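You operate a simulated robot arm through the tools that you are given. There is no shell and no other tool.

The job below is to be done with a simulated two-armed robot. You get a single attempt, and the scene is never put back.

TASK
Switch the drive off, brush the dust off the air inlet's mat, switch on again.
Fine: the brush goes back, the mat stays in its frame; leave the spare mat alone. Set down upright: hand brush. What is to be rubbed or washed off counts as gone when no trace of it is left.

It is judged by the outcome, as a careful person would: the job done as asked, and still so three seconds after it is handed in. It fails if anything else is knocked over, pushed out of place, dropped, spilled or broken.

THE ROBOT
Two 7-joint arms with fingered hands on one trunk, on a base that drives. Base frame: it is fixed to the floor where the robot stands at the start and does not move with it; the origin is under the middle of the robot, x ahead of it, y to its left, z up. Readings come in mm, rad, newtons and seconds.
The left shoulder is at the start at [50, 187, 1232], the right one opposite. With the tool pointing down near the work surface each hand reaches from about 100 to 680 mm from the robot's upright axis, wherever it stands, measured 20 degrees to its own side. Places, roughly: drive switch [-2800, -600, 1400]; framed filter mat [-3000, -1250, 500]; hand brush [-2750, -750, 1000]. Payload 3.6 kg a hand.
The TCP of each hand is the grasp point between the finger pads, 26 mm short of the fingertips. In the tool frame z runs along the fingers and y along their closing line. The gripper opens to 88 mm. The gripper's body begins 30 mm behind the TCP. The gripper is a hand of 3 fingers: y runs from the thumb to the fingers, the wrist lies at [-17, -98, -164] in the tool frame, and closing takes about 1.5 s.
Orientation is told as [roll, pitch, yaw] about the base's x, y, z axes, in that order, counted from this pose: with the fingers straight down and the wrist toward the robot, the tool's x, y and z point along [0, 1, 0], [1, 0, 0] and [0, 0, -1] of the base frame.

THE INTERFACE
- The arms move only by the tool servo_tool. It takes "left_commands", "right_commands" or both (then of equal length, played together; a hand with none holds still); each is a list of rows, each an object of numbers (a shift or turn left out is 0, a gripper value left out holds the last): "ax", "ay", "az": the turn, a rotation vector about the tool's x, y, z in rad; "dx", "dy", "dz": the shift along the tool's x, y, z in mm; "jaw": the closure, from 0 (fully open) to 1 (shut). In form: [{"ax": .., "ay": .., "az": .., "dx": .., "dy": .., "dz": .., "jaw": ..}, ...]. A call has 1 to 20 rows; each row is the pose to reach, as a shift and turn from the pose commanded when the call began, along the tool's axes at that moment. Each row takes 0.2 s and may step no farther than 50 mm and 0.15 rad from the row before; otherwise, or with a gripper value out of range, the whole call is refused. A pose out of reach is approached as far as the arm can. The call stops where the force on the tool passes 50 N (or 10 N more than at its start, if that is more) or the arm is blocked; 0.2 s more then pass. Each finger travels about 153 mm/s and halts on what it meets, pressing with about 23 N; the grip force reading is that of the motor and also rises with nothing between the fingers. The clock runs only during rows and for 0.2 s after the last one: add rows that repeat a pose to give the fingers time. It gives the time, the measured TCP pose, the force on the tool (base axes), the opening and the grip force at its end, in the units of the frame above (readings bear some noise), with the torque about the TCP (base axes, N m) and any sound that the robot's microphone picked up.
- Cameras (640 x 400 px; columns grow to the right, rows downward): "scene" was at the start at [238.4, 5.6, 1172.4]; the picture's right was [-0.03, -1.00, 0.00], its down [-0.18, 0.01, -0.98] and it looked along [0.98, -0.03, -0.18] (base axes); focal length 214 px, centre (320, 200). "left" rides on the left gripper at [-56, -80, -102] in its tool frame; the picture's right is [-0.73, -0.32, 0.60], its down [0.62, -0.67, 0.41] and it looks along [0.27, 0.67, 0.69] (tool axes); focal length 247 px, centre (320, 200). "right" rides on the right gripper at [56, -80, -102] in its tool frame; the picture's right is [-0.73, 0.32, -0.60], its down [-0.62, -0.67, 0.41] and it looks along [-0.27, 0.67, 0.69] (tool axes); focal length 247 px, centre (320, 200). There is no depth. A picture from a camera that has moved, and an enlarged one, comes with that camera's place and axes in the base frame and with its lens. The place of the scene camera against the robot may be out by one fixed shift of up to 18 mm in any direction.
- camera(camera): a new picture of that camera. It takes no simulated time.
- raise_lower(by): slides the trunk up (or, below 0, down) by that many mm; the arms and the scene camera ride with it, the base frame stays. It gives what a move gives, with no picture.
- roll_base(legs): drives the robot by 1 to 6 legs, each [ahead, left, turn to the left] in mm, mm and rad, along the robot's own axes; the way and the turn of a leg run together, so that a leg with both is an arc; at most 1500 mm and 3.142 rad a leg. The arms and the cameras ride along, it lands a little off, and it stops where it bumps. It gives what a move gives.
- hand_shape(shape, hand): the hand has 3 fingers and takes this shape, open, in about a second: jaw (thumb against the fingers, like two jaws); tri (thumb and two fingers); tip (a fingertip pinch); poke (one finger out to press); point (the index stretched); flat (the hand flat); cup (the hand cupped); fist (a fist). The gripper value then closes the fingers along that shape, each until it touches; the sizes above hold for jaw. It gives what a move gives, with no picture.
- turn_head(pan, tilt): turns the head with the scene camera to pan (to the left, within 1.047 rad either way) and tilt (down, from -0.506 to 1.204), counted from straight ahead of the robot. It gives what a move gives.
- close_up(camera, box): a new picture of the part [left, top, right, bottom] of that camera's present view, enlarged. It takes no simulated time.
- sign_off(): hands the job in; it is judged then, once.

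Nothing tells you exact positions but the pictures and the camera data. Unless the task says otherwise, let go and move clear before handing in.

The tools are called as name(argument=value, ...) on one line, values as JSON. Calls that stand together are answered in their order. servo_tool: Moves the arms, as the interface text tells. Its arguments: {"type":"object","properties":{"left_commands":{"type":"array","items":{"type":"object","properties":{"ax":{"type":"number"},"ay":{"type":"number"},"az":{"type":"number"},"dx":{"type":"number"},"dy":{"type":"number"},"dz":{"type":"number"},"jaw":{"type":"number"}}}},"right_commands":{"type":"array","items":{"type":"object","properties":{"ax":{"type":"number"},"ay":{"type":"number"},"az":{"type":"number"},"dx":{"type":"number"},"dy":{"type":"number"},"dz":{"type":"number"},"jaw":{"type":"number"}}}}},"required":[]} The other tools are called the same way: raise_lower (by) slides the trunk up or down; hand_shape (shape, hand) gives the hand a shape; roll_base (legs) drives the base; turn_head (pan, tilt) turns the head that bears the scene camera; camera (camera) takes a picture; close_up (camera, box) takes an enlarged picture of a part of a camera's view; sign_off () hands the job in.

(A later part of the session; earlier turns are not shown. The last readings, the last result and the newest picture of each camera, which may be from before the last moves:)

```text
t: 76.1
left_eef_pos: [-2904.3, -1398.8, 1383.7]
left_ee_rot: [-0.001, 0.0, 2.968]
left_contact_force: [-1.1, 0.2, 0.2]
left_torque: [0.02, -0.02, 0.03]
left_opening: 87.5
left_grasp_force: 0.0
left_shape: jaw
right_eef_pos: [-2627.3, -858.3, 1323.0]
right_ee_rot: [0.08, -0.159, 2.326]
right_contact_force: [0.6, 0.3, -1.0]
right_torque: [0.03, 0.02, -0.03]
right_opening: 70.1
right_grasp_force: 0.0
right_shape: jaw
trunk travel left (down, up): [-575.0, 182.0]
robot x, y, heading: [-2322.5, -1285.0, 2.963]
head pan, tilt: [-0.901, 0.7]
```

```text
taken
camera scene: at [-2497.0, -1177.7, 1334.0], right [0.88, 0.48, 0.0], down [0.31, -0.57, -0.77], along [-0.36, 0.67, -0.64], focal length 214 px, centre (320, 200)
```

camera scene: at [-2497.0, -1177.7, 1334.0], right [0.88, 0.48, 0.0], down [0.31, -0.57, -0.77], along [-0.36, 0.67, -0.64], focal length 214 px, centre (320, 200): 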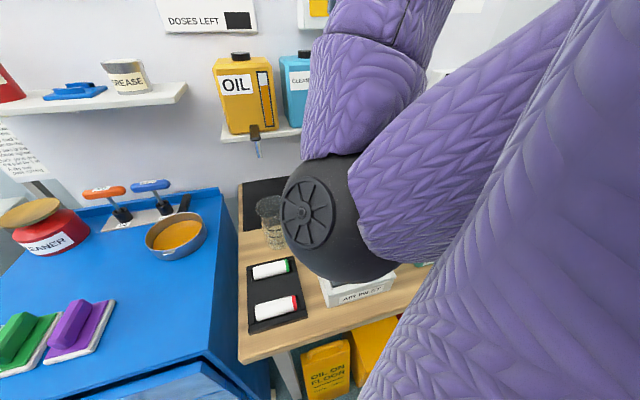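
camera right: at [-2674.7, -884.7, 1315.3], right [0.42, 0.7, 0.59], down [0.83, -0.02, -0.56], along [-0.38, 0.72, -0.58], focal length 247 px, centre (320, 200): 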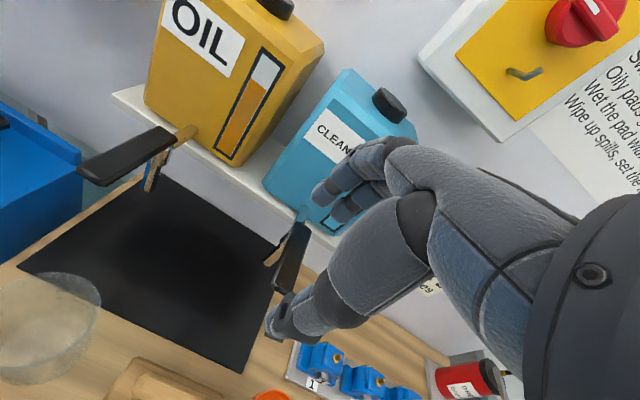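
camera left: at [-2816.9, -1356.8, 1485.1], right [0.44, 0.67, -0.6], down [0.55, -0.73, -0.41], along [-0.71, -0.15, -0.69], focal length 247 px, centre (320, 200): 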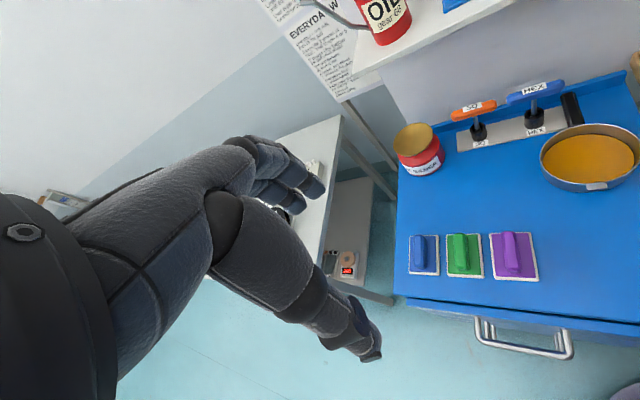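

raise_lower(by=120)

roll_base(legs=[[0, 0, -0.61]])

turn_head(pan=0.0, tilt=0.7)

camera(camera="scene")

camera(camera="right")

```text
t: 77.6
left_eef_pos: [-2905.6, -1398.8, 1501.6]
left_ee_rot: [0.001, 0.0, 2.967]
left_contact_force: [-0.1, -0.2, -0.4]
left_torque: [0.01, 0.03, 0.02]
left_opening: 87.6
left_grasp_force: 0.1
left_shape: jaw
right_eef_pos: [-2625.1, -857.7, 1443.9]
right_ee_rot: [0.078, -0.16, 2.326]
right_contact_force: [-0.7, -0.3, -0.1]
right_torque: [0.0, -0.03, 0.02]
right_opening: 70.4
right_grasp_force: 0.1
right_shape: jaw
trunk travel left (down, up): [-695.0, 62.0]
robot x, y, heading: [-2325.3, -1282.1, 2.965]
head pan, tilt: [-0.901, 0.7]
```

```text
t: 79.7
left_eef_pos: [-2866.6, -1043.1, 1502.6]
left_ee_rot: [-0.001, -0.001, 2.355]
left_contact_force: [0.6, 0.0, 0.2]
left_torque: [0.02, 0.01, 0.03]
left_opening: 87.7
left_grasp_force: 0.0
left_shape: jaw
right_eef_pos: [-2325.3, -762.6, 1444.6]
right_ee_rot: [0.081, -0.159, 1.713]
right_contact_force: [-0.4, 0.8, 0.6]
right_torque: [0.0, 0.0, 0.0]
right_opening: 70.4
right_grasp_force: 0.1
right_shape: jaw
trunk travel left (down, up): [-695.0, 62.0]
robot x, y, heading: [-2326.7, -1280.7, 2.354]
head pan, tilt: [-0.901, 0.7]
```

```text
t: 80.9
left_eef_pos: [-2865.5, -1043.4, 1502.7]
left_ee_rot: [0.001, 0.0, 2.354]
left_contact_force: [0.0, 0.0, -0.5]
left_torque: [-0.02, -0.01, -0.01]
left_opening: 87.6
left_grasp_force: 0.0
left_shape: jaw
right_eef_pos: [-2326.2, -762.3, 1445.0]
right_ee_rot: [0.08, -0.161, 1.715]
right_contact_force: [0.2, -0.3, 0.1]
right_torque: [-0.01, -0.02, 0.04]
right_opening: 70.2
right_grasp_force: 0.1
right_shape: jaw
trunk travel left (down, up): [-695.0, 62.0]
robot x, y, heading: [-2324.8, -1287.3, 2.353]
head pan, tilt: [0.0, 0.7]
```

```text
taken
camera scene: at [-2478.6, -1121.8, 1454.9], right [0.71, 0.71, 0.0], down [0.45, -0.46, -0.76], along [-0.54, 0.54, -0.64], focal length 214 px, centre (320, 200)
```

scene: 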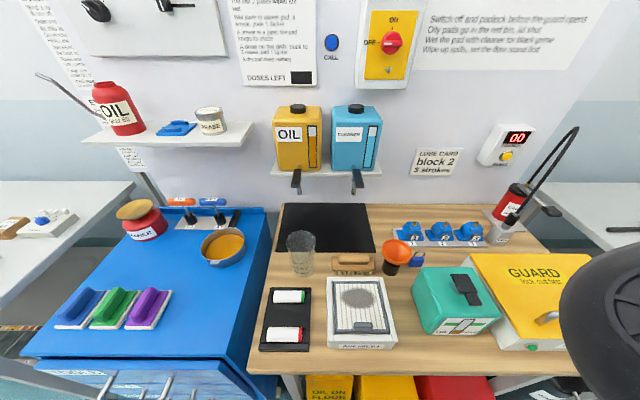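

```text
taken
camera right: at [-2358.7, -863.1, 1537.1], right [0.74, 0.34, 0.58], down [0.67, -0.49, -0.56], along [0.1, 0.8, -0.59], focal length 247 px, centre (320, 200)
```

right: 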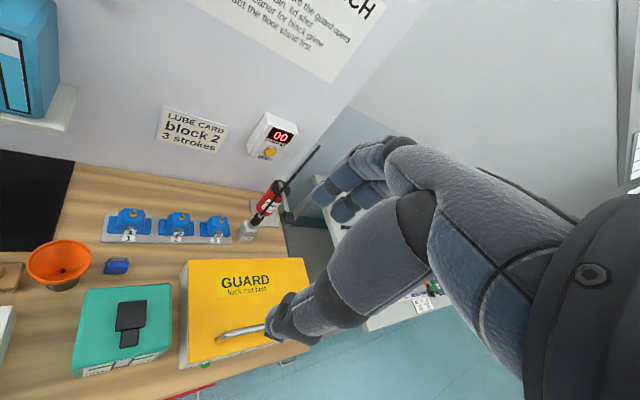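

Everything still stands in place and the elbow is now out to the right. I'll bring the right hand over the brush, squared to the bench, at z≈1250.

servo_tool(right_commands=[{"ax": 0.018, "ay": -0.003, "az": -0.063, "dx": 33, "dy": -5, "dz": 15}, {"ax": 0.036, "ay": -0.005, "az": -0.127, "dx": 66, "dy": -10, "dz": 35}, {"ax": 0.054, "ay": -0.008, "az": -0.19, "dx": 99, "dy": -15, "dz": 55}, {"ax": 0.072, "ay": -0.01, "az": -0.253, "dx": 132, "dy": -20, "dz": 75}, {"ax": 0.09, "ay": -0.013, "az": -0.316, "dx": 165, "dy": -24, "dz": 95}, {"ax": 0.108, "ay": -0.015, "az": -0.38, "dx": 198, "dy": -27, "dz": 120}, {"ax": 0.127, "ay": -0.018, "az": -0.443, "dx": 231, "dy": -29, "dz": 145}, {"ax": 0.145, "ay": -0.02, "az": -0.506, "dx": 264, "dy": -30, "dz": 170}, {"ax": 0.163, "ay": -0.023, "az": -0.57, "dx": 297, "dy": -30, "dz": 195}, {"ax": 0.1809, "ay": -0.0255, "az": -0.633, "dx": 327, "dy": -30, "dz": 219}, {"ax": 0.1809, "ay": -0.0255, "az": -0.633, "dx": 327, "dy": -30, "dz": 219}])

camera(camera="scene")

camera(camera="right")

```text
t: 81.5
left_eef_pos: [-2866.0, -1042.6, 1503.2]
left_ee_rot: [0.0, 0.0, 2.354]
left_contact_force: [0.2, 0.0, 0.2]
left_torque: [0.0, 0.01, -0.01]
left_opening: 88.2
left_grasp_force: 0.0
left_shape: jaw
right_eef_pos: [-2399.3, -755.5, 1490.7]
right_ee_rot: [0.14, -0.306, 1.8]
right_contact_force: [-0.8, 0.4, -0.2]
right_torque: [-0.02, -0.01, -0.06]
right_opening: 70.3
right_grasp_force: 0.0
right_shape: jaw
trunk travel left (down, up): [-695.0, 62.0]
robot x, y, heading: [-2324.3, -1283.7, 2.352]
head pan, tilt: [0.0, 0.7]
stopped in row 3 (right hand): the arm was blocked; the commanded pose is now the measured one
```

```text
taken
camera scene: at [-2479.1, -1122.0, 1454.8], right [0.71, 0.71, 0.0], down [0.46, -0.46, -0.76], along [-0.54, 0.54, -0.64], focal length 214 px, centre (320, 200)
```

scene: 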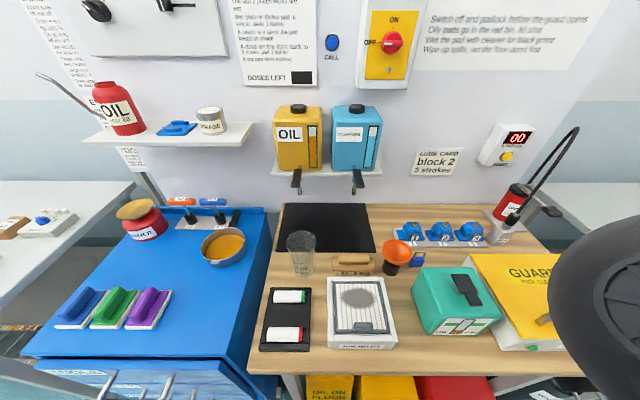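

```text
taken
camera right: at [-2413.8, -870.2, 1571.4], right [0.76, 0.34, 0.56], down [0.66, -0.35, -0.67], along [-0.03, 0.88, -0.48], focal length 247 px, centre (320, 200)
```

right: 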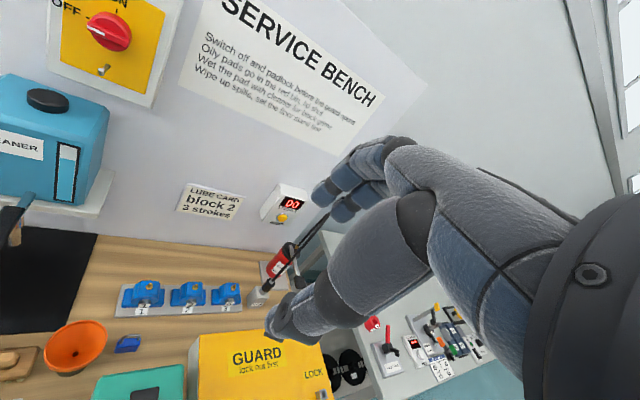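

The arm is stuck in a folded posture. I'll take it back to something like the start pose (hand high, fingers down) to unfold it before approaching again.

servo_tool(right_commands=[{"ax": 0.0, "dx": 0, "dy": -6, "dz": -25}, {"ax": 0.056, "ay": -0.008, "az": -0.088, "dx": 20, "dy": -12, "dz": -50}, {"ax": 0.112, "ay": -0.017, "az": -0.176, "dx": 40, "dy": -18, "dz": -66}, {"ax": 0.168, "ay": -0.025, "az": -0.265, "dx": 60, "dy": -24, "dz": -66}, {"ax": 0.224, "ay": -0.033, "az": -0.353, "dx": 80, "dy": -30, "dz": -66}, {"ax": 0.28, "ay": -0.042, "az": -0.441, "dx": 100, "dy": -34, "dz": -66}, {"ax": 0.3358, "ay": -0.0502, "az": -0.5294, "dx": 118.7, "dy": -34.3, "dz": -65.5}, {"ax": 0.3358, "ay": -0.0502, "az": -0.5294, "dx": 118.7, "dy": -34.3, "dz": -65.5}])

camera(camera="scene")

camera(camera="left")

```text
t: 83.3
left_eef_pos: [-2865.5, -1042.8, 1503.5]
left_ee_rot: [0.0, 0.0, 2.353]
left_contact_force: [0.3, 1.2, -0.1]
left_torque: [0.03, -0.01, 0.01]
left_opening: 87.7
left_grasp_force: 0.0
left_shape: jaw
right_eef_pos: [-2549.0, -763.6, 1497.7]
right_ee_rot: [0.001, 0.001, 2.359]
right_contact_force: [0.2, 0.2, 1.2]
right_torque: [0.0, 0.01, -0.01]
right_opening: 70.2
right_grasp_force: 0.0
right_shape: jaw
right hand out of reach, approached as far as the arm can: row 2, 3, 4, 5, 6, 7, 8
trunk travel left (down, up): [-695.0, 62.0]
robot x, y, heading: [-2323.0, -1284.1, 2.355]
head pan, tilt: [0.0, 0.7]
```

```text
taken
camera scene: at [-2478.7, -1122.4, 1454.9], right [0.71, 0.71, 0.0], down [0.45, -0.46, -0.77], along [-0.54, 0.54, -0.64], focal length 214 px, centre (320, 200)
```

scene: 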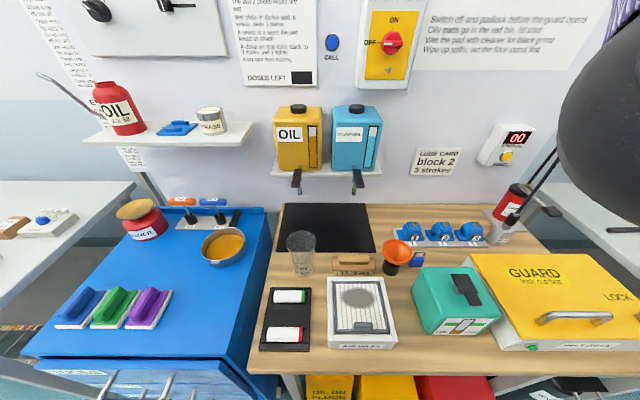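

```text
taken
camera left: at [-2769.3, -1060.6, 1605.2], right [0.75, 0.29, -0.6], down [0.03, -0.91, -0.41], along [-0.67, 0.29, -0.69], focal length 247 px, centre (320, 200)
```

left: 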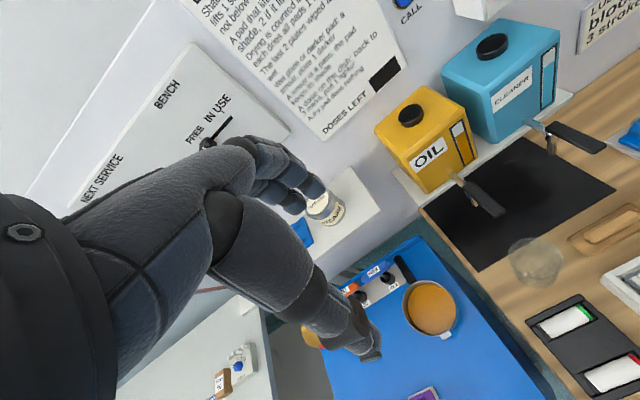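

The hand is upright again though a bit further out. I'll lower the trunk in stages so the bench is within comfortable reach, watching the arms.

raise_lower(by=-150)

camera(camera="scene")

camera(camera="right")

camera(camera="left")

```text
t: 85.1
left_eef_pos: [-2865.7, -1044.1, 1352.4]
left_ee_rot: [-0.001, -0.001, 2.353]
left_contact_force: [-0.9, 0.9, -0.9]
left_torque: [-0.03, 0.0, -0.02]
left_opening: 87.6
left_grasp_force: 0.0
left_shape: jaw
right_eef_pos: [-2550.4, -761.5, 1341.6]
right_ee_rot: [0.003, 0.012, 2.361]
right_contact_force: [0.2, 0.3, 0.6]
right_torque: [-0.02, 0.02, -0.02]
right_opening: 70.3
right_grasp_force: 0.0
right_shape: jaw
trunk travel left (down, up): [-545.0, 212.0]
robot x, y, heading: [-2327.3, -1281.1, 2.356]
head pan, tilt: [0.0, 0.7]
```

```text
taken
camera scene: at [-2480.4, -1120.2, 1303.4], right [0.71, 0.71, 0.0], down [0.45, -0.46, -0.76], along [-0.54, 0.54, -0.64], focal length 214 px, centre (320, 200)
```

scene: 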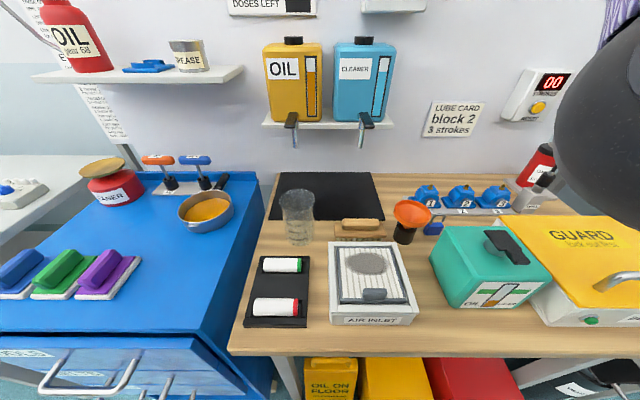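

```text
taken
camera right: at [-2533.9, -855.2, 1444.8], right [0.29, 0.75, 0.59], down [0.91, -0.03, -0.4], along [-0.29, 0.66, -0.7], focal length 247 px, centre (320, 200)
```

right: 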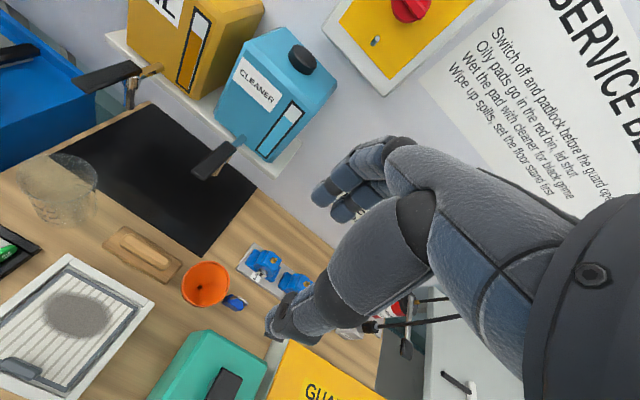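

```text
taken
camera left: at [-2769.0, -1060.2, 1455.5], right [0.75, 0.29, -0.6], down [0.03, -0.91, -0.41], along [-0.67, 0.29, -0.69], focal length 247 px, centre (320, 200)
```

left: 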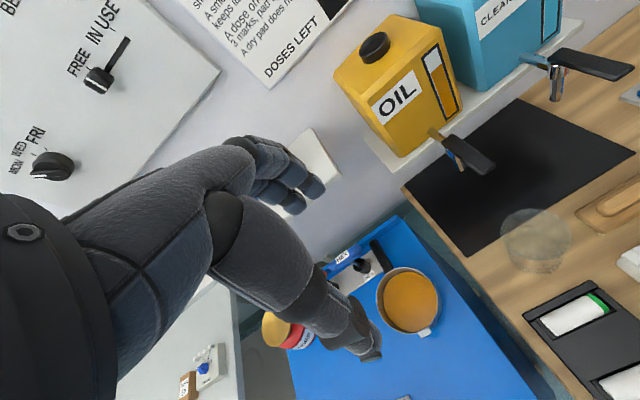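

I'll pull the left hand back from the shelf, and test the right hand with a small move to see where its commanded pose really is.

servo_tool(left_commands=[{"dy": -30}, {"dy": -60}, {"dy": -90}, {"dy": -110}], right_commands=[{"dx": 20, "dy": 10, "dz": 10}, {"dx": 40, "dy": 20, "dz": 20}, {"dx": 60, "dy": 30, "dz": 30}, {"dx": 60, "dy": 40, "dz": 40}])

```text
t: 86.1
left_eef_pos: [-2787.3, -1120.3, 1352.5]
left_ee_rot: [0.0, 0.001, 2.355]
left_contact_force: [-0.7, 0.6, 0.6]
left_torque: [0.0, -0.03, 0.03]
left_opening: 87.7
left_grasp_force: 0.1
left_shape: jaw
right_eef_pos: [-2621.0, -776.2, 1299.5]
right_ee_rot: [0.005, 0.012, 2.359]
right_contact_force: [0.7, 0.2, 0.2]
right_torque: [0.01, 0.01, -0.01]
right_opening: 70.2
right_grasp_force: 0.0
right_shape: jaw
trunk travel left (down, up): [-545.0, 212.0]
robot x, y, heading: [-2322.1, -1287.7, 2.355]
head pan, tilt: [0.0, 0.7]
```

Commanded and measured poses agree. Now I'll centre above the brush and lower the trunk further.

servo_tool(right_commands=[{"dx": 30}, {"dx": 57, "dy": 0}, {"dx": 57, "dy": 0}])

raise_lower(by=-150)

camera(camera="right")

camera(camera="scene")

```text
t: 86.9
left_eef_pos: [-2788.1, -1120.1, 1351.2]
left_ee_rot: [0.0, 0.001, 2.355]
left_contact_force: [-0.6, -0.1, 0.0]
left_torque: [0.01, -0.02, 0.03]
left_opening: 87.9
left_grasp_force: 0.0
left_shape: jaw
right_eef_pos: [-2661.2, -818.8, 1300.1]
right_ee_rot: [0.005, 0.013, 2.361]
right_contact_force: [0.0, 0.0, -0.2]
right_torque: [0.02, 0.0, -0.02]
right_opening: 70.6
right_grasp_force: 0.1
right_shape: jaw
trunk travel left (down, up): [-545.0, 212.0]
robot x, y, heading: [-2325.1, -1283.1, 2.355]
head pan, tilt: [0.0, 0.7]
```

```text
t: 88.6
left_eef_pos: [-2788.7, -1121.4, 1203.1]
left_ee_rot: [-0.001, 0.001, 2.356]
left_contact_force: [-0.5, -0.4, 0.9]
left_torque: [0.03, -0.01, -0.02]
left_opening: 87.8
left_grasp_force: 0.0
left_shape: jaw
right_eef_pos: [-2661.6, -816.1, 1151.7]
right_ee_rot: [0.003, 0.01, 2.36]
right_contact_force: [-0.2, 0.3, -0.5]
right_torque: [0.02, 0.01, 0.03]
right_opening: 70.2
right_grasp_force: 0.1
right_shape: jaw
trunk travel left (down, up): [-395.0, 362.0]
robot x, y, heading: [-2325.5, -1284.4, 2.353]
head pan, tilt: [0.0, 0.7]
```

```text
taken
camera right: at [-2644.3, -910.6, 1255.0], right [0.29, 0.75, 0.59], down [0.91, -0.03, -0.41], along [-0.29, 0.66, -0.7], focal length 247 px, centre (320, 200)
```

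right: 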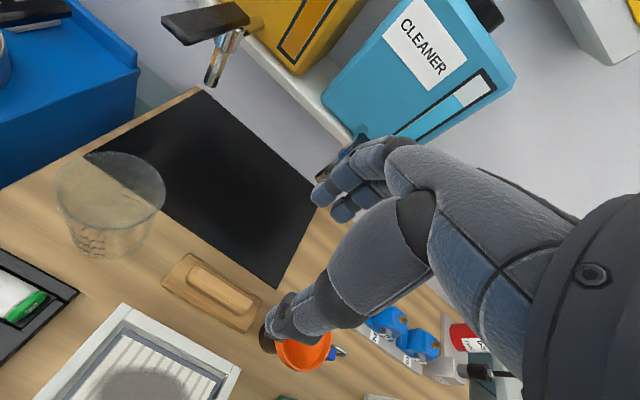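

```text
taken
camera scene: at [-2488.2, -1112.4, 1146.9], right [0.71, 0.71, 0.0], down [0.45, -0.46, -0.77], along [-0.54, 0.54, -0.64], focal length 214 px, centre (320, 200)
```

scene: 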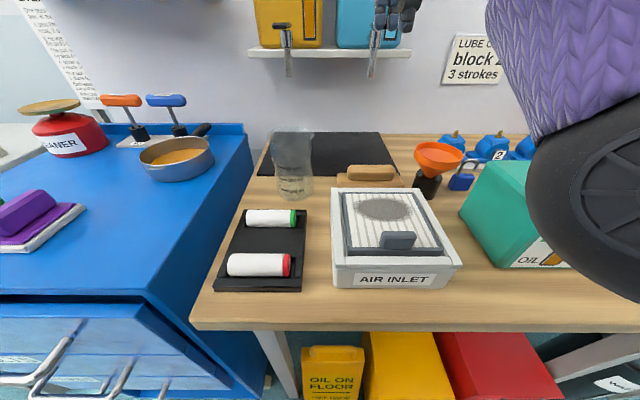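

The cleaner tap's lever reaches toward my knuckles, so I'll have to come down nearer to me and slide forward underneath it. First I'll measure the brush precisely from here.

close_up(camera="right", box=[140, 230, 300, 350])

close_up(camera="scene", box=[310, 130, 470, 230])

close_up(camera="scene", box=[250, 0, 450, 100])

close_up(camera="right", box=[140, 0, 420, 230])

```text
3.33 times, centred on (220, 290) of right
camera zoom: at [-2644.3, -910.6, 1255.0], right [0.29, 0.75, 0.59], down [0.91, -0.03, -0.41], along [-0.29, 0.66, -0.7], focal length 823 px, centre (653, -100)
```

zoom: 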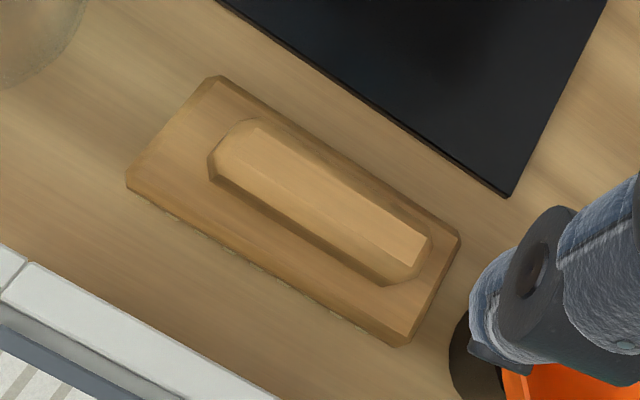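

```text
4.00 times, centred on (390, 180) of scene
camera zoom: at [-2488.2, -1112.4, 1146.9], right [0.71, 0.71, 0.0], down [0.45, -0.46, -0.77], along [-0.54, 0.54, -0.64], focal length 858 px, centre (40, 280)
```

zoom: 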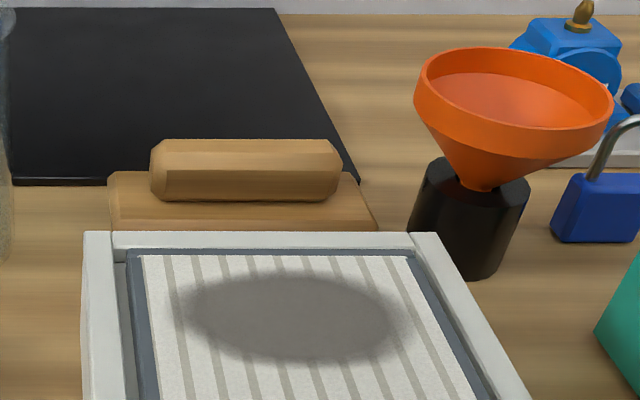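

```text
3.20 times, centred on (350, 50) of scene
camera zoom: at [-2488.2, -1112.4, 1146.9], right [0.71, 0.71, 0.0], down [0.45, -0.46, -0.77], along [-0.54, 0.54, -0.64], focal length 686 px, centre (224, 680)
```

zoom: 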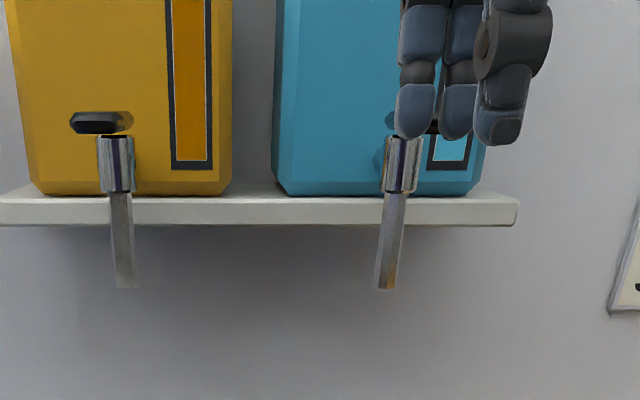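

```text
1.74 times, centred on (280, 115) of right
camera zoom: at [-2644.3, -910.6, 1255.0], right [0.29, 0.75, 0.59], down [0.91, -0.03, -0.41], along [-0.29, 0.66, -0.7], focal length 430 px, centre (390, 348)
```

zoom: 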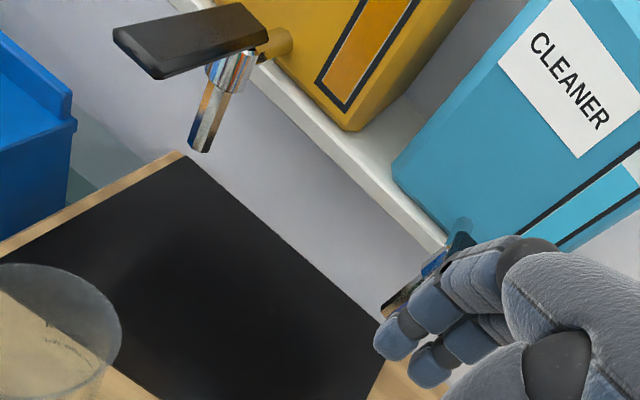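

The lever tips are at about N 1371, z 1142 — just clear. I'll back off 50 mm, descend, then slide forward beneath them over the brush.

servo_tool(right_commands=[{"dy": -25}, {"dy": -50}, {"dy": -55, "dz": 35}, {"dy": -55, "dz": 75}, {"dy": -55, "dz": 115}, {"dy": -55, "dz": 150}, {"dy": -55, "dz": 166}, {"dy": -55, "dz": 166, "jaw": 0.35}])

camera(camera="right")

camera(camera="scene")

```text
t: 89.8
left_eef_pos: [-2787.9, -1121.0, 1202.8]
left_ee_rot: [0.0, 0.0, 2.356]
left_contact_force: [-1.3, -0.4, -0.2]
left_torque: [-0.02, 0.02, 0.03]
left_opening: 87.9
left_grasp_force: 0.1
left_shape: jaw
right_eef_pos: [-2635.1, -819.7, 1121.6]
right_ee_rot: [-0.014, -0.156, 2.335]
right_contact_force: [-0.5, 1.0, -0.1]
right_torque: [-0.01, -0.01, 0.03]
right_opening: 69.9
right_grasp_force: 0.1
right_shape: jaw
right hand out of reach, approached as far as the arm can: row 2
trunk travel left (down, up): [-395.0, 362.0]
robot x, y, heading: [-2326.9, -1282.0, 2.359]
head pan, tilt: [0.0, 0.7]
stopped in row 6 (right hand): the arm was blocked; the commanded pose is now the measured one
```

```text
taken
camera right: at [-2610.5, -927.7, 1210.2], right [0.37, 0.66, 0.65], down [0.86, 0.01, -0.5], along [-0.34, 0.75, -0.57], focal length 247 px, centre (320, 200)
```

right: 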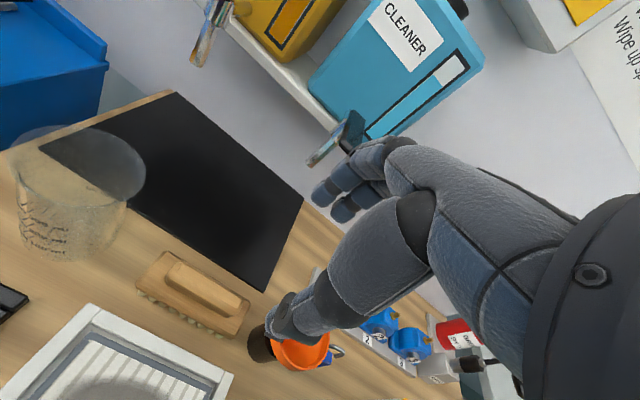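

```text
taken
camera scene: at [-2488.2, -1111.9, 1146.6], right [0.71, 0.71, 0.0], down [0.45, -0.46, -0.76], along [-0.54, 0.54, -0.64], focal length 214 px, centre (320, 200)
```

scene: 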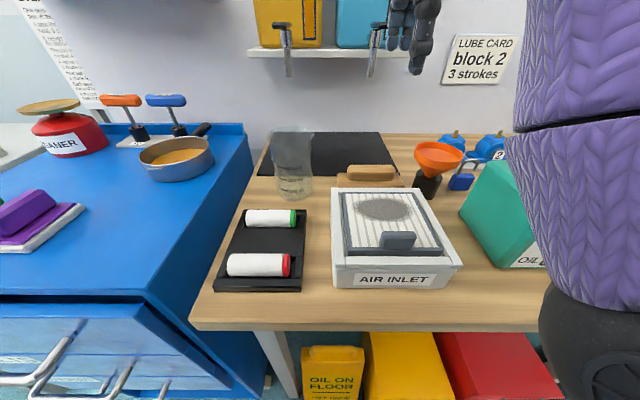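

The elbow hangs too low in this fold. I'll raise the trunk and back the base off a little so the arm works more stretched out, then come down again.

raise_lower(by=150)

roll_base(legs=[[-90, 0, 0]])

camera(camera="scene")

```text
t: 91.6
left_eef_pos: [-2789.1, -1120.6, 1352.2]
left_ee_rot: [0.0, -0.001, 2.354]
left_contact_force: [0.3, 0.0, -0.1]
left_torque: [-0.01, -0.01, 0.03]
left_opening: 88.0
left_grasp_force: 0.1
left_shape: jaw
right_eef_pos: [-2632.2, -816.8, 1272.1]
right_ee_rot: [-0.02, -0.159, 2.327]
right_contact_force: [-0.5, -0.1, 0.8]
right_torque: [0.0, 0.01, 0.02]
right_opening: 70.5
right_grasp_force: 0.1
right_shape: jaw
trunk travel left (down, up): [-545.0, 212.0]
robot x, y, heading: [-2329.0, -1284.0, 2.355]
head pan, tilt: [0.0, 0.7]
```

```text
t: 92.7
left_eef_pos: [-2722.9, -1186.1, 1353.8]
left_ee_rot: [0.001, 0.001, 2.355]
left_contact_force: [0.4, -0.8, 0.3]
left_torque: [0.0, 0.04, -0.01]
left_opening: 88.1
left_grasp_force: 0.1
left_shape: jaw
right_eef_pos: [-2568.6, -883.1, 1272.4]
right_ee_rot: [-0.018, -0.161, 2.332]
right_contact_force: [0.2, -0.5, 0.4]
right_torque: [0.01, 0.03, -0.01]
right_opening: 70.2
right_grasp_force: 0.1
right_shape: jaw
trunk travel left (down, up): [-545.0, 212.0]
robot x, y, heading: [-2260.2, -1346.7, 2.351]
head pan, tilt: [0.0, 0.7]
```

```text
taken
camera scene: at [-2415.8, -1185.2, 1303.5], right [0.71, 0.71, 0.0], down [0.45, -0.46, -0.77], along [-0.54, 0.54, -0.64], focal length 214 px, centre (320, 200)
```

scene: 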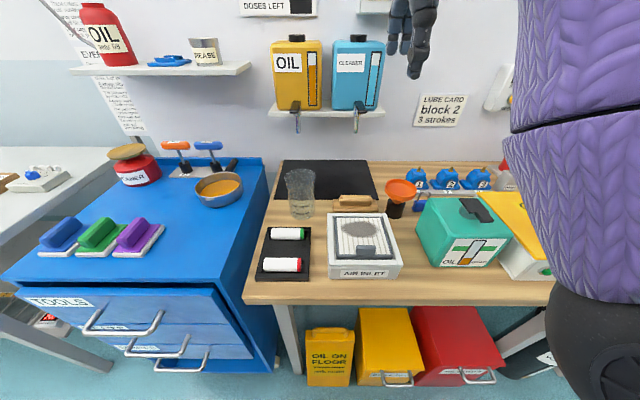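

servo_tool(right_commands=[{"ax": 0.05, "ay": 0.006, "az": -0.008, "dx": 5, "dy": 25, "dz": 4}, {"ax": 0.1, "ay": 0.012, "az": -0.016, "dx": 10, "dy": 50, "dz": 8}, {"ax": 0.161, "ay": 0.018, "az": -0.024, "dx": 15, "dy": 69, "dz": 11}, {"ax": 0.161, "ay": 0.018, "az": -0.024, "dx": 15, "dy": 69, "dz": 11, "jaw": 0.35}, {"ax": 0.161, "ay": 0.018, "az": -0.024, "dx": 15, "dy": 69, "dz": 11}])

camera(camera="scene")

close_up(camera="scene", box=[410, 190, 570, 290])

```text
t: 93.9
left_eef_pos: [-2723.9, -1184.8, 1354.3]
left_ee_rot: [0.001, 0.0, 2.354]
left_contact_force: [0.3, 1.1, 0.8]
left_torque: [-0.01, -0.02, -0.01]
left_opening: 87.6
left_grasp_force: 0.0
left_shape: jaw
right_eef_pos: [-2628.3, -842.0, 1271.9]
right_ee_rot: [-0.004, 0.003, 2.352]
right_contact_force: [-0.4, -0.5, -0.9]
right_torque: [0.0, -0.01, 0.0]
right_opening: 57.7
right_grasp_force: 0.1
right_shape: jaw
trunk travel left (down, up): [-545.0, 212.0]
robot x, y, heading: [-2258.0, -1344.3, 2.356]
head pan, tilt: [0.0, 0.7]
```

```text
taken
camera scene: at [-2416.9, -1184.1, 1303.2], right [0.71, 0.71, 0.0], down [0.45, -0.46, -0.76], along [-0.54, 0.54, -0.64], focal length 214 px, centre (320, 200)
```

scene: 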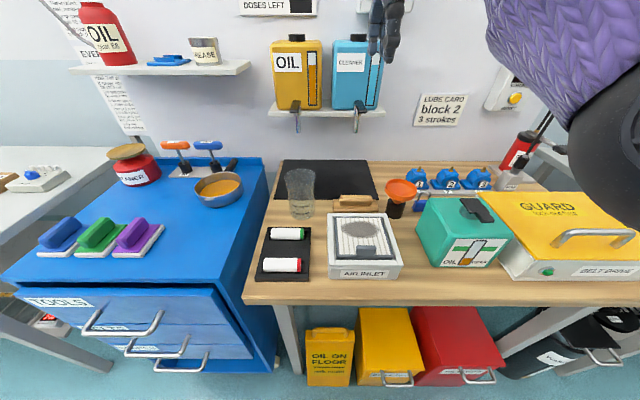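

```text
4.00 times, centred on (490, 240) of scene
camera zoom: at [-2416.9, -1184.1, 1303.2], right [0.71, 0.71, 0.0], down [0.45, -0.46, -0.76], along [-0.54, 0.54, -0.64], focal length 858 px, centre (-360, 40)
```

zoom: 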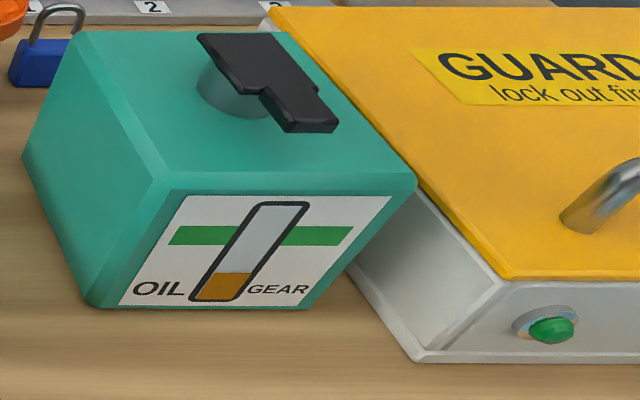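

The drive's lamp is now dark, so it is off, and the arm is in a good posture. I'll descend in front of the taps to just above bench-object height.

servo_tool(right_commands=[{"dz": 40}, {"dz": 80}, {"dz": 120}, {"dz": 160}, {"dz": 200}, {"dz": 240}, {"dz": 270}, {"dz": 285}, {"dz": 285}])

camera(camera="scene")

camera(camera="right")

```text
t: 95.9
left_eef_pos: [-2724.4, -1185.3, 1353.2]
left_ee_rot: [0.0, 0.0, 2.354]
left_contact_force: [-0.4, 0.4, 0.8]
left_torque: [0.02, 0.0, 0.01]
left_opening: 87.6
left_grasp_force: 0.1
left_shape: jaw
right_eef_pos: [-2627.8, -840.6, 987.4]
right_ee_rot: [-0.003, 0.002, 2.353]
right_contact_force: [0.3, -0.2, 1.3]
right_torque: [0.03, -0.02, 0.02]
right_opening: 57.7
right_grasp_force: 0.1
right_shape: jaw
trunk travel left (down, up): [-545.0, 212.0]
robot x, y, heading: [-2258.8, -1346.9, 2.356]
head pan, tilt: [0.0, 0.7]
```

```text
taken
camera scene: at [-2416.7, -1184.3, 1303.3], right [0.71, 0.71, 0.0], down [0.45, -0.46, -0.76], along [-0.54, 0.54, -0.64], focal length 214 px, centre (320, 200)
```

scene: 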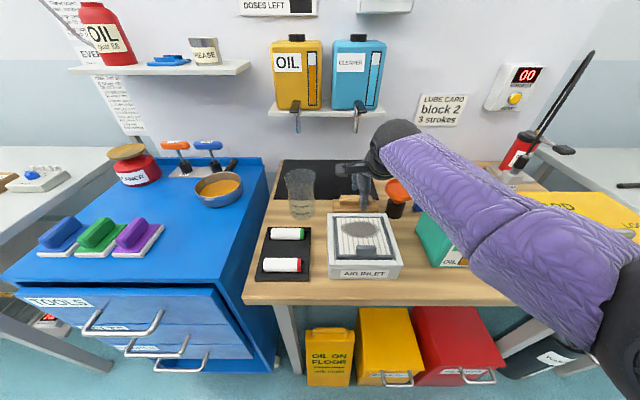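

```text
taken
camera right: at [-2610.8, -937.2, 1089.4], right [0.3, 0.74, 0.6], down [0.91, -0.03, -0.41], along [-0.28, 0.67, -0.69], focal length 247 px, centre (320, 200)
```

right: 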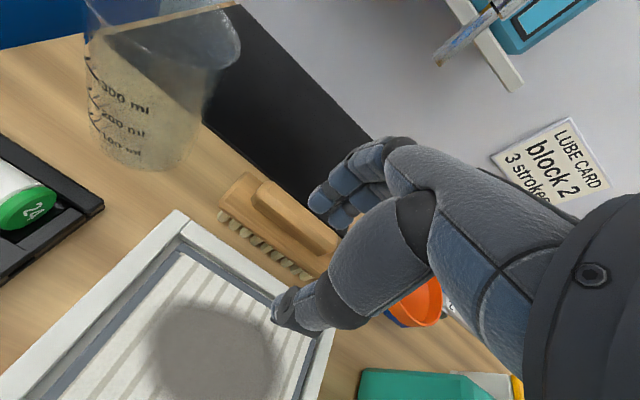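

The hand is low over the inlet, brush right ahead. Measuring it again from close by.

close_up(camera="right", box=[190, 140, 370, 300])

close_up(camera="scene", box=[300, 140, 440, 240])

```text
2.50 times, centred on (280, 220) of right
camera zoom: at [-2610.8, -937.2, 1089.4], right [0.3, 0.74, 0.6], down [0.91, -0.03, -0.41], along [-0.28, 0.67, -0.69], focal length 617 px, centre (420, 150)
```

zoom: 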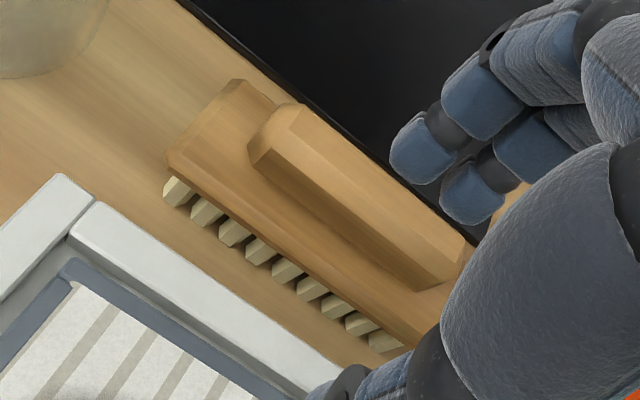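

```text
4.00 times, centred on (370, 190) of scene
camera zoom: at [-2416.7, -1184.3, 1303.3], right [0.71, 0.71, 0.0], down [0.45, -0.46, -0.76], along [-0.54, 0.54, -0.64], focal length 858 px, centre (120, 240)
```

zoom: 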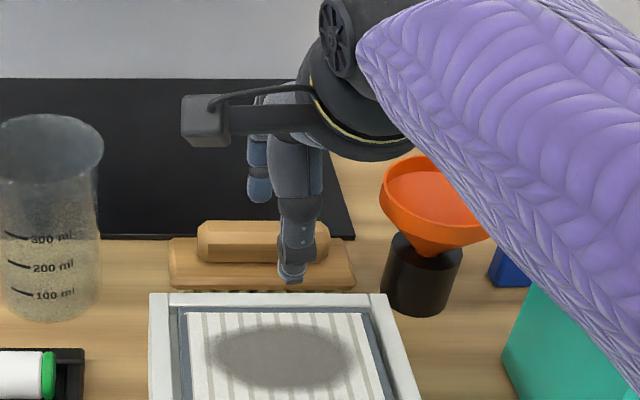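

The handle top works out at z≈916, 55 mm further ahead, and centred sideways. I'll slide forward over it and lower so that the tips straddle the handle.

servo_tool(right_commands=[{"dy": 25}, {"dy": 45}, {"dy": 55}, {"dy": 55, "dz": 20}, {"dy": 55, "dz": 40}, {"dy": 55, "dz": 50}, {"dy": 55, "dz": 50}])

close_up(camera="right", box=[190, 140, 370, 300])

close_up(camera="scene", box=[300, 140, 440, 240])

```text
t: 97.5
left_eef_pos: [-2724.9, -1185.2, 1351.8]
left_ee_rot: [0.0, 0.0, 2.354]
left_contact_force: [0.1, -0.7, 0.0]
left_torque: [0.0, 0.0, 0.03]
left_opening: 87.6
left_grasp_force: 0.1
left_shape: jaw
right_eef_pos: [-2632.7, -818.5, 955.0]
right_ee_rot: [-0.003, 0.002, 2.352]
right_contact_force: [0.2, 0.4, 0.4]
right_torque: [0.0, -0.01, 0.01]
right_opening: 57.4
right_grasp_force: 0.0
right_shape: jaw
right hand out of reach, approached as far as the arm can: row 2, 3, 4, 5, 6, 7
trunk travel left (down, up): [-545.0, 212.0]
robot x, y, heading: [-2258.7, -1347.2, 2.356]
head pan, tilt: [0.0, 0.7]
```

```text
2.50 times, centred on (280, 220) of right
camera zoom: at [-2616.6, -914.4, 1058.0], right [0.3, 0.74, 0.6], down [0.91, -0.03, -0.41], along [-0.28, 0.67, -0.69], focal length 617 px, centre (420, 150)
```

zoom: 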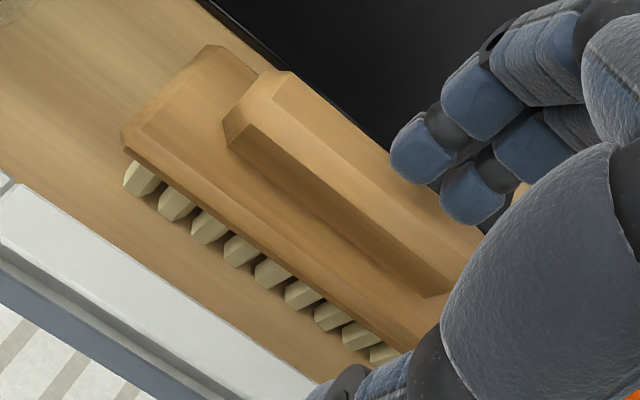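

```text
4.00 times, centred on (370, 190) of scene
camera zoom: at [-2416.8, -1184.3, 1303.3], right [0.71, 0.71, 0.0], down [0.45, -0.46, -0.76], along [-0.54, 0.54, -0.64], focal length 858 px, centre (120, 240)
```

zoom: 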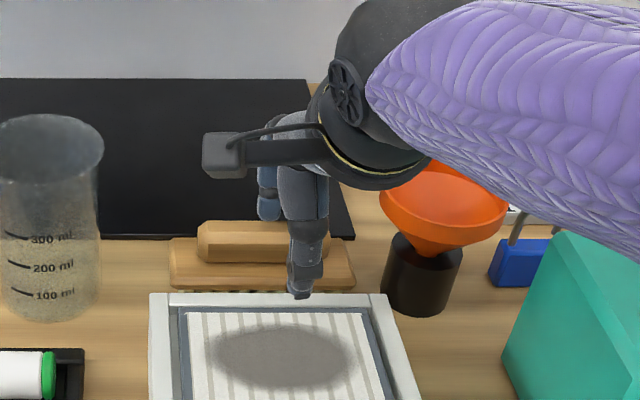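

The arm is at full stretch. I'll lift slightly, drive 45 mm nearer and lower the trunk a bit.

servo_tool(right_commands=[{"dy": -10, "dz": -25}, {"dy": -30, "dz": -45}, {"dy": -45, "dz": -55}, {"dy": -45, "dz": -55}])

roll_base(legs=[[45, 0, 0]])

camera(camera="right")

camera(camera="scene")

```text
t: 98.5
left_eef_pos: [-2724.6, -1184.3, 1353.0]
left_ee_rot: [0.001, -0.001, 2.354]
left_contact_force: [-0.6, -0.4, -0.1]
left_torque: [0.0, 0.0, -0.03]
left_opening: 87.6
left_grasp_force: 0.0
left_shape: jaw
right_eef_pos: [-2600.6, -849.2, 1009.9]
right_ee_rot: [-0.003, 0.002, 2.353]
right_contact_force: [0.5, -0.1, -1.1]
right_torque: [-0.02, -0.01, 0.02]
right_opening: 57.1
right_grasp_force: 0.1
right_shape: jaw
trunk travel left (down, up): [-545.0, 212.0]
robot x, y, heading: [-2260.6, -1347.0, 2.357]
head pan, tilt: [0.0, 0.7]
```

```text
t: 99.4
left_eef_pos: [-2756.5, -1151.7, 1353.1]
left_ee_rot: [0.0, 0.002, 2.355]
left_contact_force: [-0.9, 1.1, 0.3]
left_torque: [-0.03, -0.06, -0.01]
left_opening: 87.7
left_grasp_force: 0.1
left_shape: jaw
right_eef_pos: [-2632.8, -815.6, 1009.2]
right_ee_rot: [-0.002, 0.004, 2.351]
right_contact_force: [-0.1, 0.1, 0.2]
right_torque: [0.0, -0.02, -0.02]
right_opening: 57.7
right_grasp_force: 0.1
right_shape: jaw
trunk travel left (down, up): [-545.0, 212.0]
robot x, y, heading: [-2290.1, -1319.3, 2.352]
head pan, tilt: [0.0, 0.7]
```

```text
taken
camera right: at [-2616.8, -912.1, 1111.9], right [0.29, 0.74, 0.6], down [0.91, -0.03, -0.41], along [-0.28, 0.67, -0.69], focal length 247 px, centre (320, 200)
```

right: 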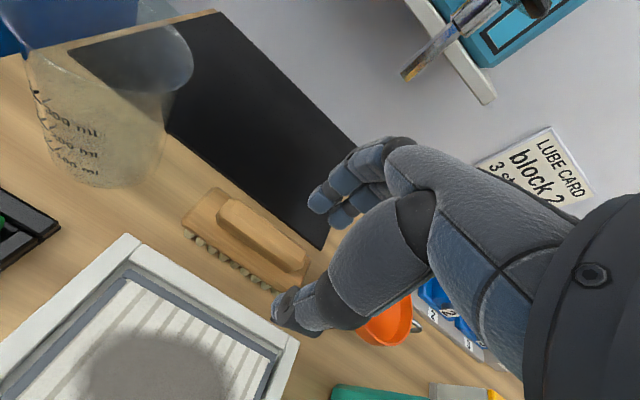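

```text
taken
camera scene: at [-2449.9, -1150.7, 1302.9], right [0.71, 0.71, 0.0], down [0.46, -0.46, -0.76], along [-0.54, 0.54, -0.65], focal length 214 px, centre (320, 200)
```

scene: 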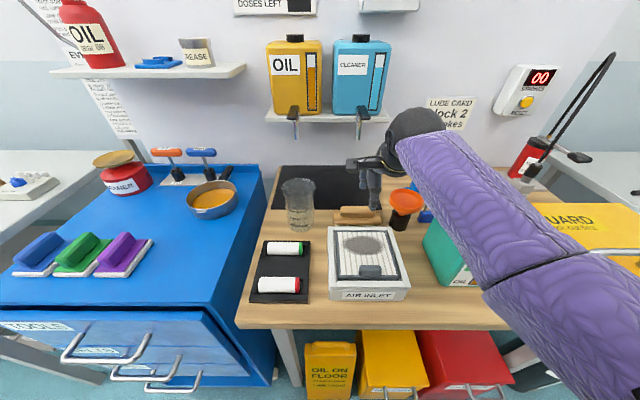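

servo_tool(right_commands=[{"dy": -10, "dz": -40}, {"dy": -20, "dz": -80}, {"dy": -20, "dz": -80}])

raise_lower(by=-90)

servo_tool(right_commands=[{"dx": 8, "dy": 20}, {"dx": 15, "dy": 40}, {"dx": 15, "dy": 54}, {"dx": 15, "dy": 54, "dz": 25}, {"dx": 15, "dy": 54, "dz": 45}, {"dx": 15, "dy": 54, "dz": 55}, {"dx": 15, "dy": 54, "dz": 55}])

camera(camera="right")

camera(camera="scene")

```text
t: 100.2
left_eef_pos: [-2755.7, -1154.0, 1352.6]
left_ee_rot: [0.001, 0.0, 2.353]
left_contact_force: [-0.1, 0.8, -0.1]
left_torque: [0.01, 0.01, -0.02]
left_opening: 87.9
left_grasp_force: 0.1
left_shape: jaw
right_eef_pos: [-2615.3, -832.4, 1089.5]
right_ee_rot: [-0.003, 0.001, 2.351]
right_contact_force: [0.3, -0.3, 1.2]
right_torque: [-0.01, -0.01, 0.02]
right_opening: 57.3
right_grasp_force: 0.0
right_shape: jaw
trunk travel left (down, up): [-545.0, 212.0]
robot x, y, heading: [-2296.2, -1312.5, 2.355]
head pan, tilt: [0.0, 0.7]
```

```text
t: 101.5
left_eef_pos: [-2755.4, -1152.7, 1263.4]
left_ee_rot: [0.0, -0.001, 2.354]
left_contact_force: [0.1, 0.4, 0.1]
left_torque: [0.01, 0.01, 0.02]
left_opening: 87.7
left_grasp_force: 0.0
left_shape: jaw
right_eef_pos: [-2617.6, -832.6, 1001.3]
right_ee_rot: [-0.004, 0.0, 2.351]
right_contact_force: [0.0, -0.4, -0.1]
right_torque: [0.02, 0.05, 0.01]
right_opening: 57.4
right_grasp_force: 0.0
right_shape: jaw
trunk travel left (down, up): [-455.0, 302.0]
robot x, y, heading: [-2293.7, -1314.4, 2.356]
head pan, tilt: [0.0, 0.7]
```

```text
t: 103.0
left_eef_pos: [-2754.9, -1152.2, 1261.8]
left_ee_rot: [0.0, 0.0, 2.355]
left_contact_force: [0.0, 0.6, 0.0]
left_torque: [-0.03, -0.03, 0.02]
left_opening: 87.8
left_grasp_force: 0.0
left_shape: jaw
right_eef_pos: [-2667.0, -804.2, 944.3]
right_ee_rot: [-0.004, 0.002, 2.35]
right_contact_force: [0.5, -0.6, 0.2]
right_torque: [-0.01, 0.0, 0.0]
right_opening: 57.1
right_grasp_force: 0.1
right_shape: jaw
trunk travel left (down, up): [-455.0, 302.0]
robot x, y, heading: [-2292.3, -1316.4, 2.361]
head pan, tilt: [0.0, 0.7]
```

```text
taken
camera right: at [-2650.6, -900.2, 1047.2], right [0.3, 0.74, 0.6], down [0.91, -0.03, -0.41], along [-0.28, 0.67, -0.69], focal length 247 px, centre (320, 200)
```

right: 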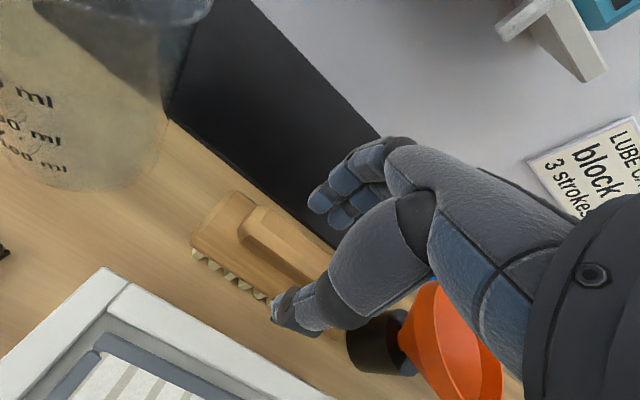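

```text
taken
camera scene: at [-2452.3, -1148.4, 1210.0], right [0.71, 0.71, 0.0], down [0.45, -0.46, -0.76], along [-0.54, 0.54, -0.64], focal length 214 px, centre (320, 200)
```

scene: 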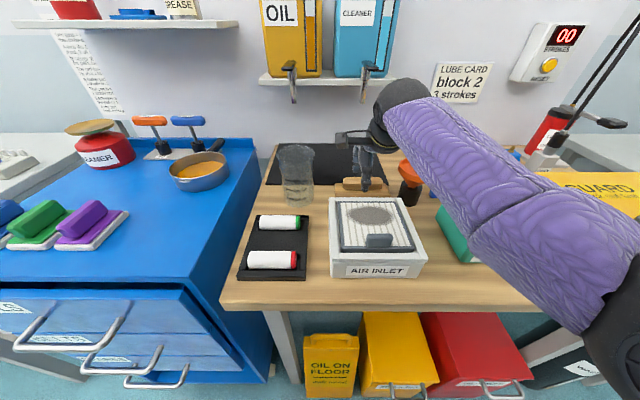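

The fingers straddle the handle in both views. I'll check the clearance to the funnel before the last bit down.

close_up(camera="scene", box=[310, 110, 450, 230])

close_up(camera="right", box=[180, 170, 400, 330])

camera(camera="left")

```text
3.33 times, centred on (380, 170) of scene
camera zoom: at [-2452.3, -1148.4, 1210.0], right [0.71, 0.71, 0.0], down [0.45, -0.46, -0.76], along [-0.54, 0.54, -0.64], focal length 715 px, centre (120, 300)
```

zoom: 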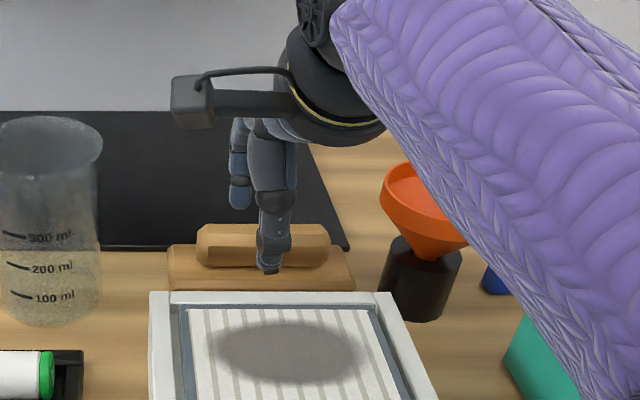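

```text
2.50 times, centred on (290, 250) of right
camera zoom: at [-2650.6, -900.2, 1047.2], right [0.3, 0.74, 0.6], down [0.91, -0.03, -0.41], along [-0.28, 0.67, -0.69], focal length 617 px, centre (395, 75)
```

zoom: 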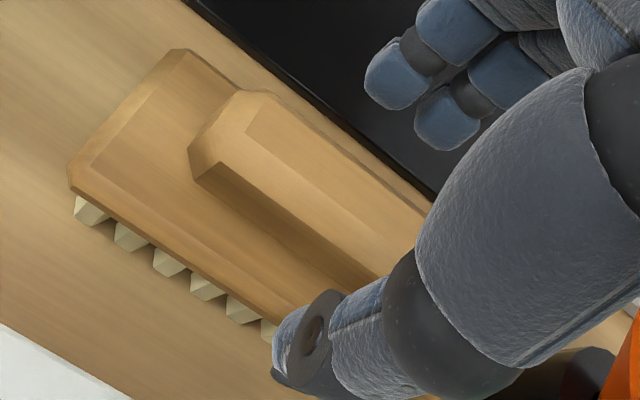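

```text
taken
camera left: at [-2659.6, -1170.0, 1365.1], right [0.75, 0.29, -0.6], down [0.03, -0.91, -0.41], along [-0.67, 0.29, -0.69], focal length 247 px, centre (320, 200)
```

left: 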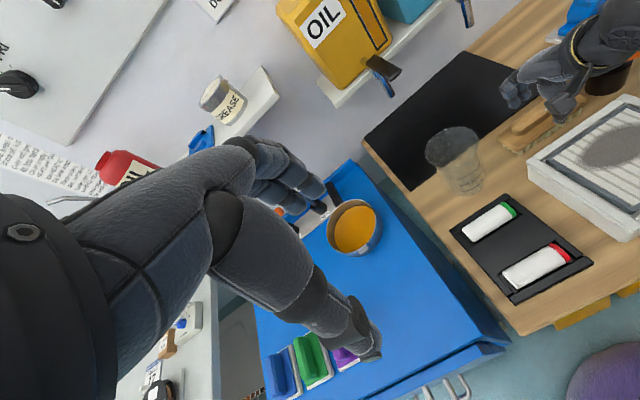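

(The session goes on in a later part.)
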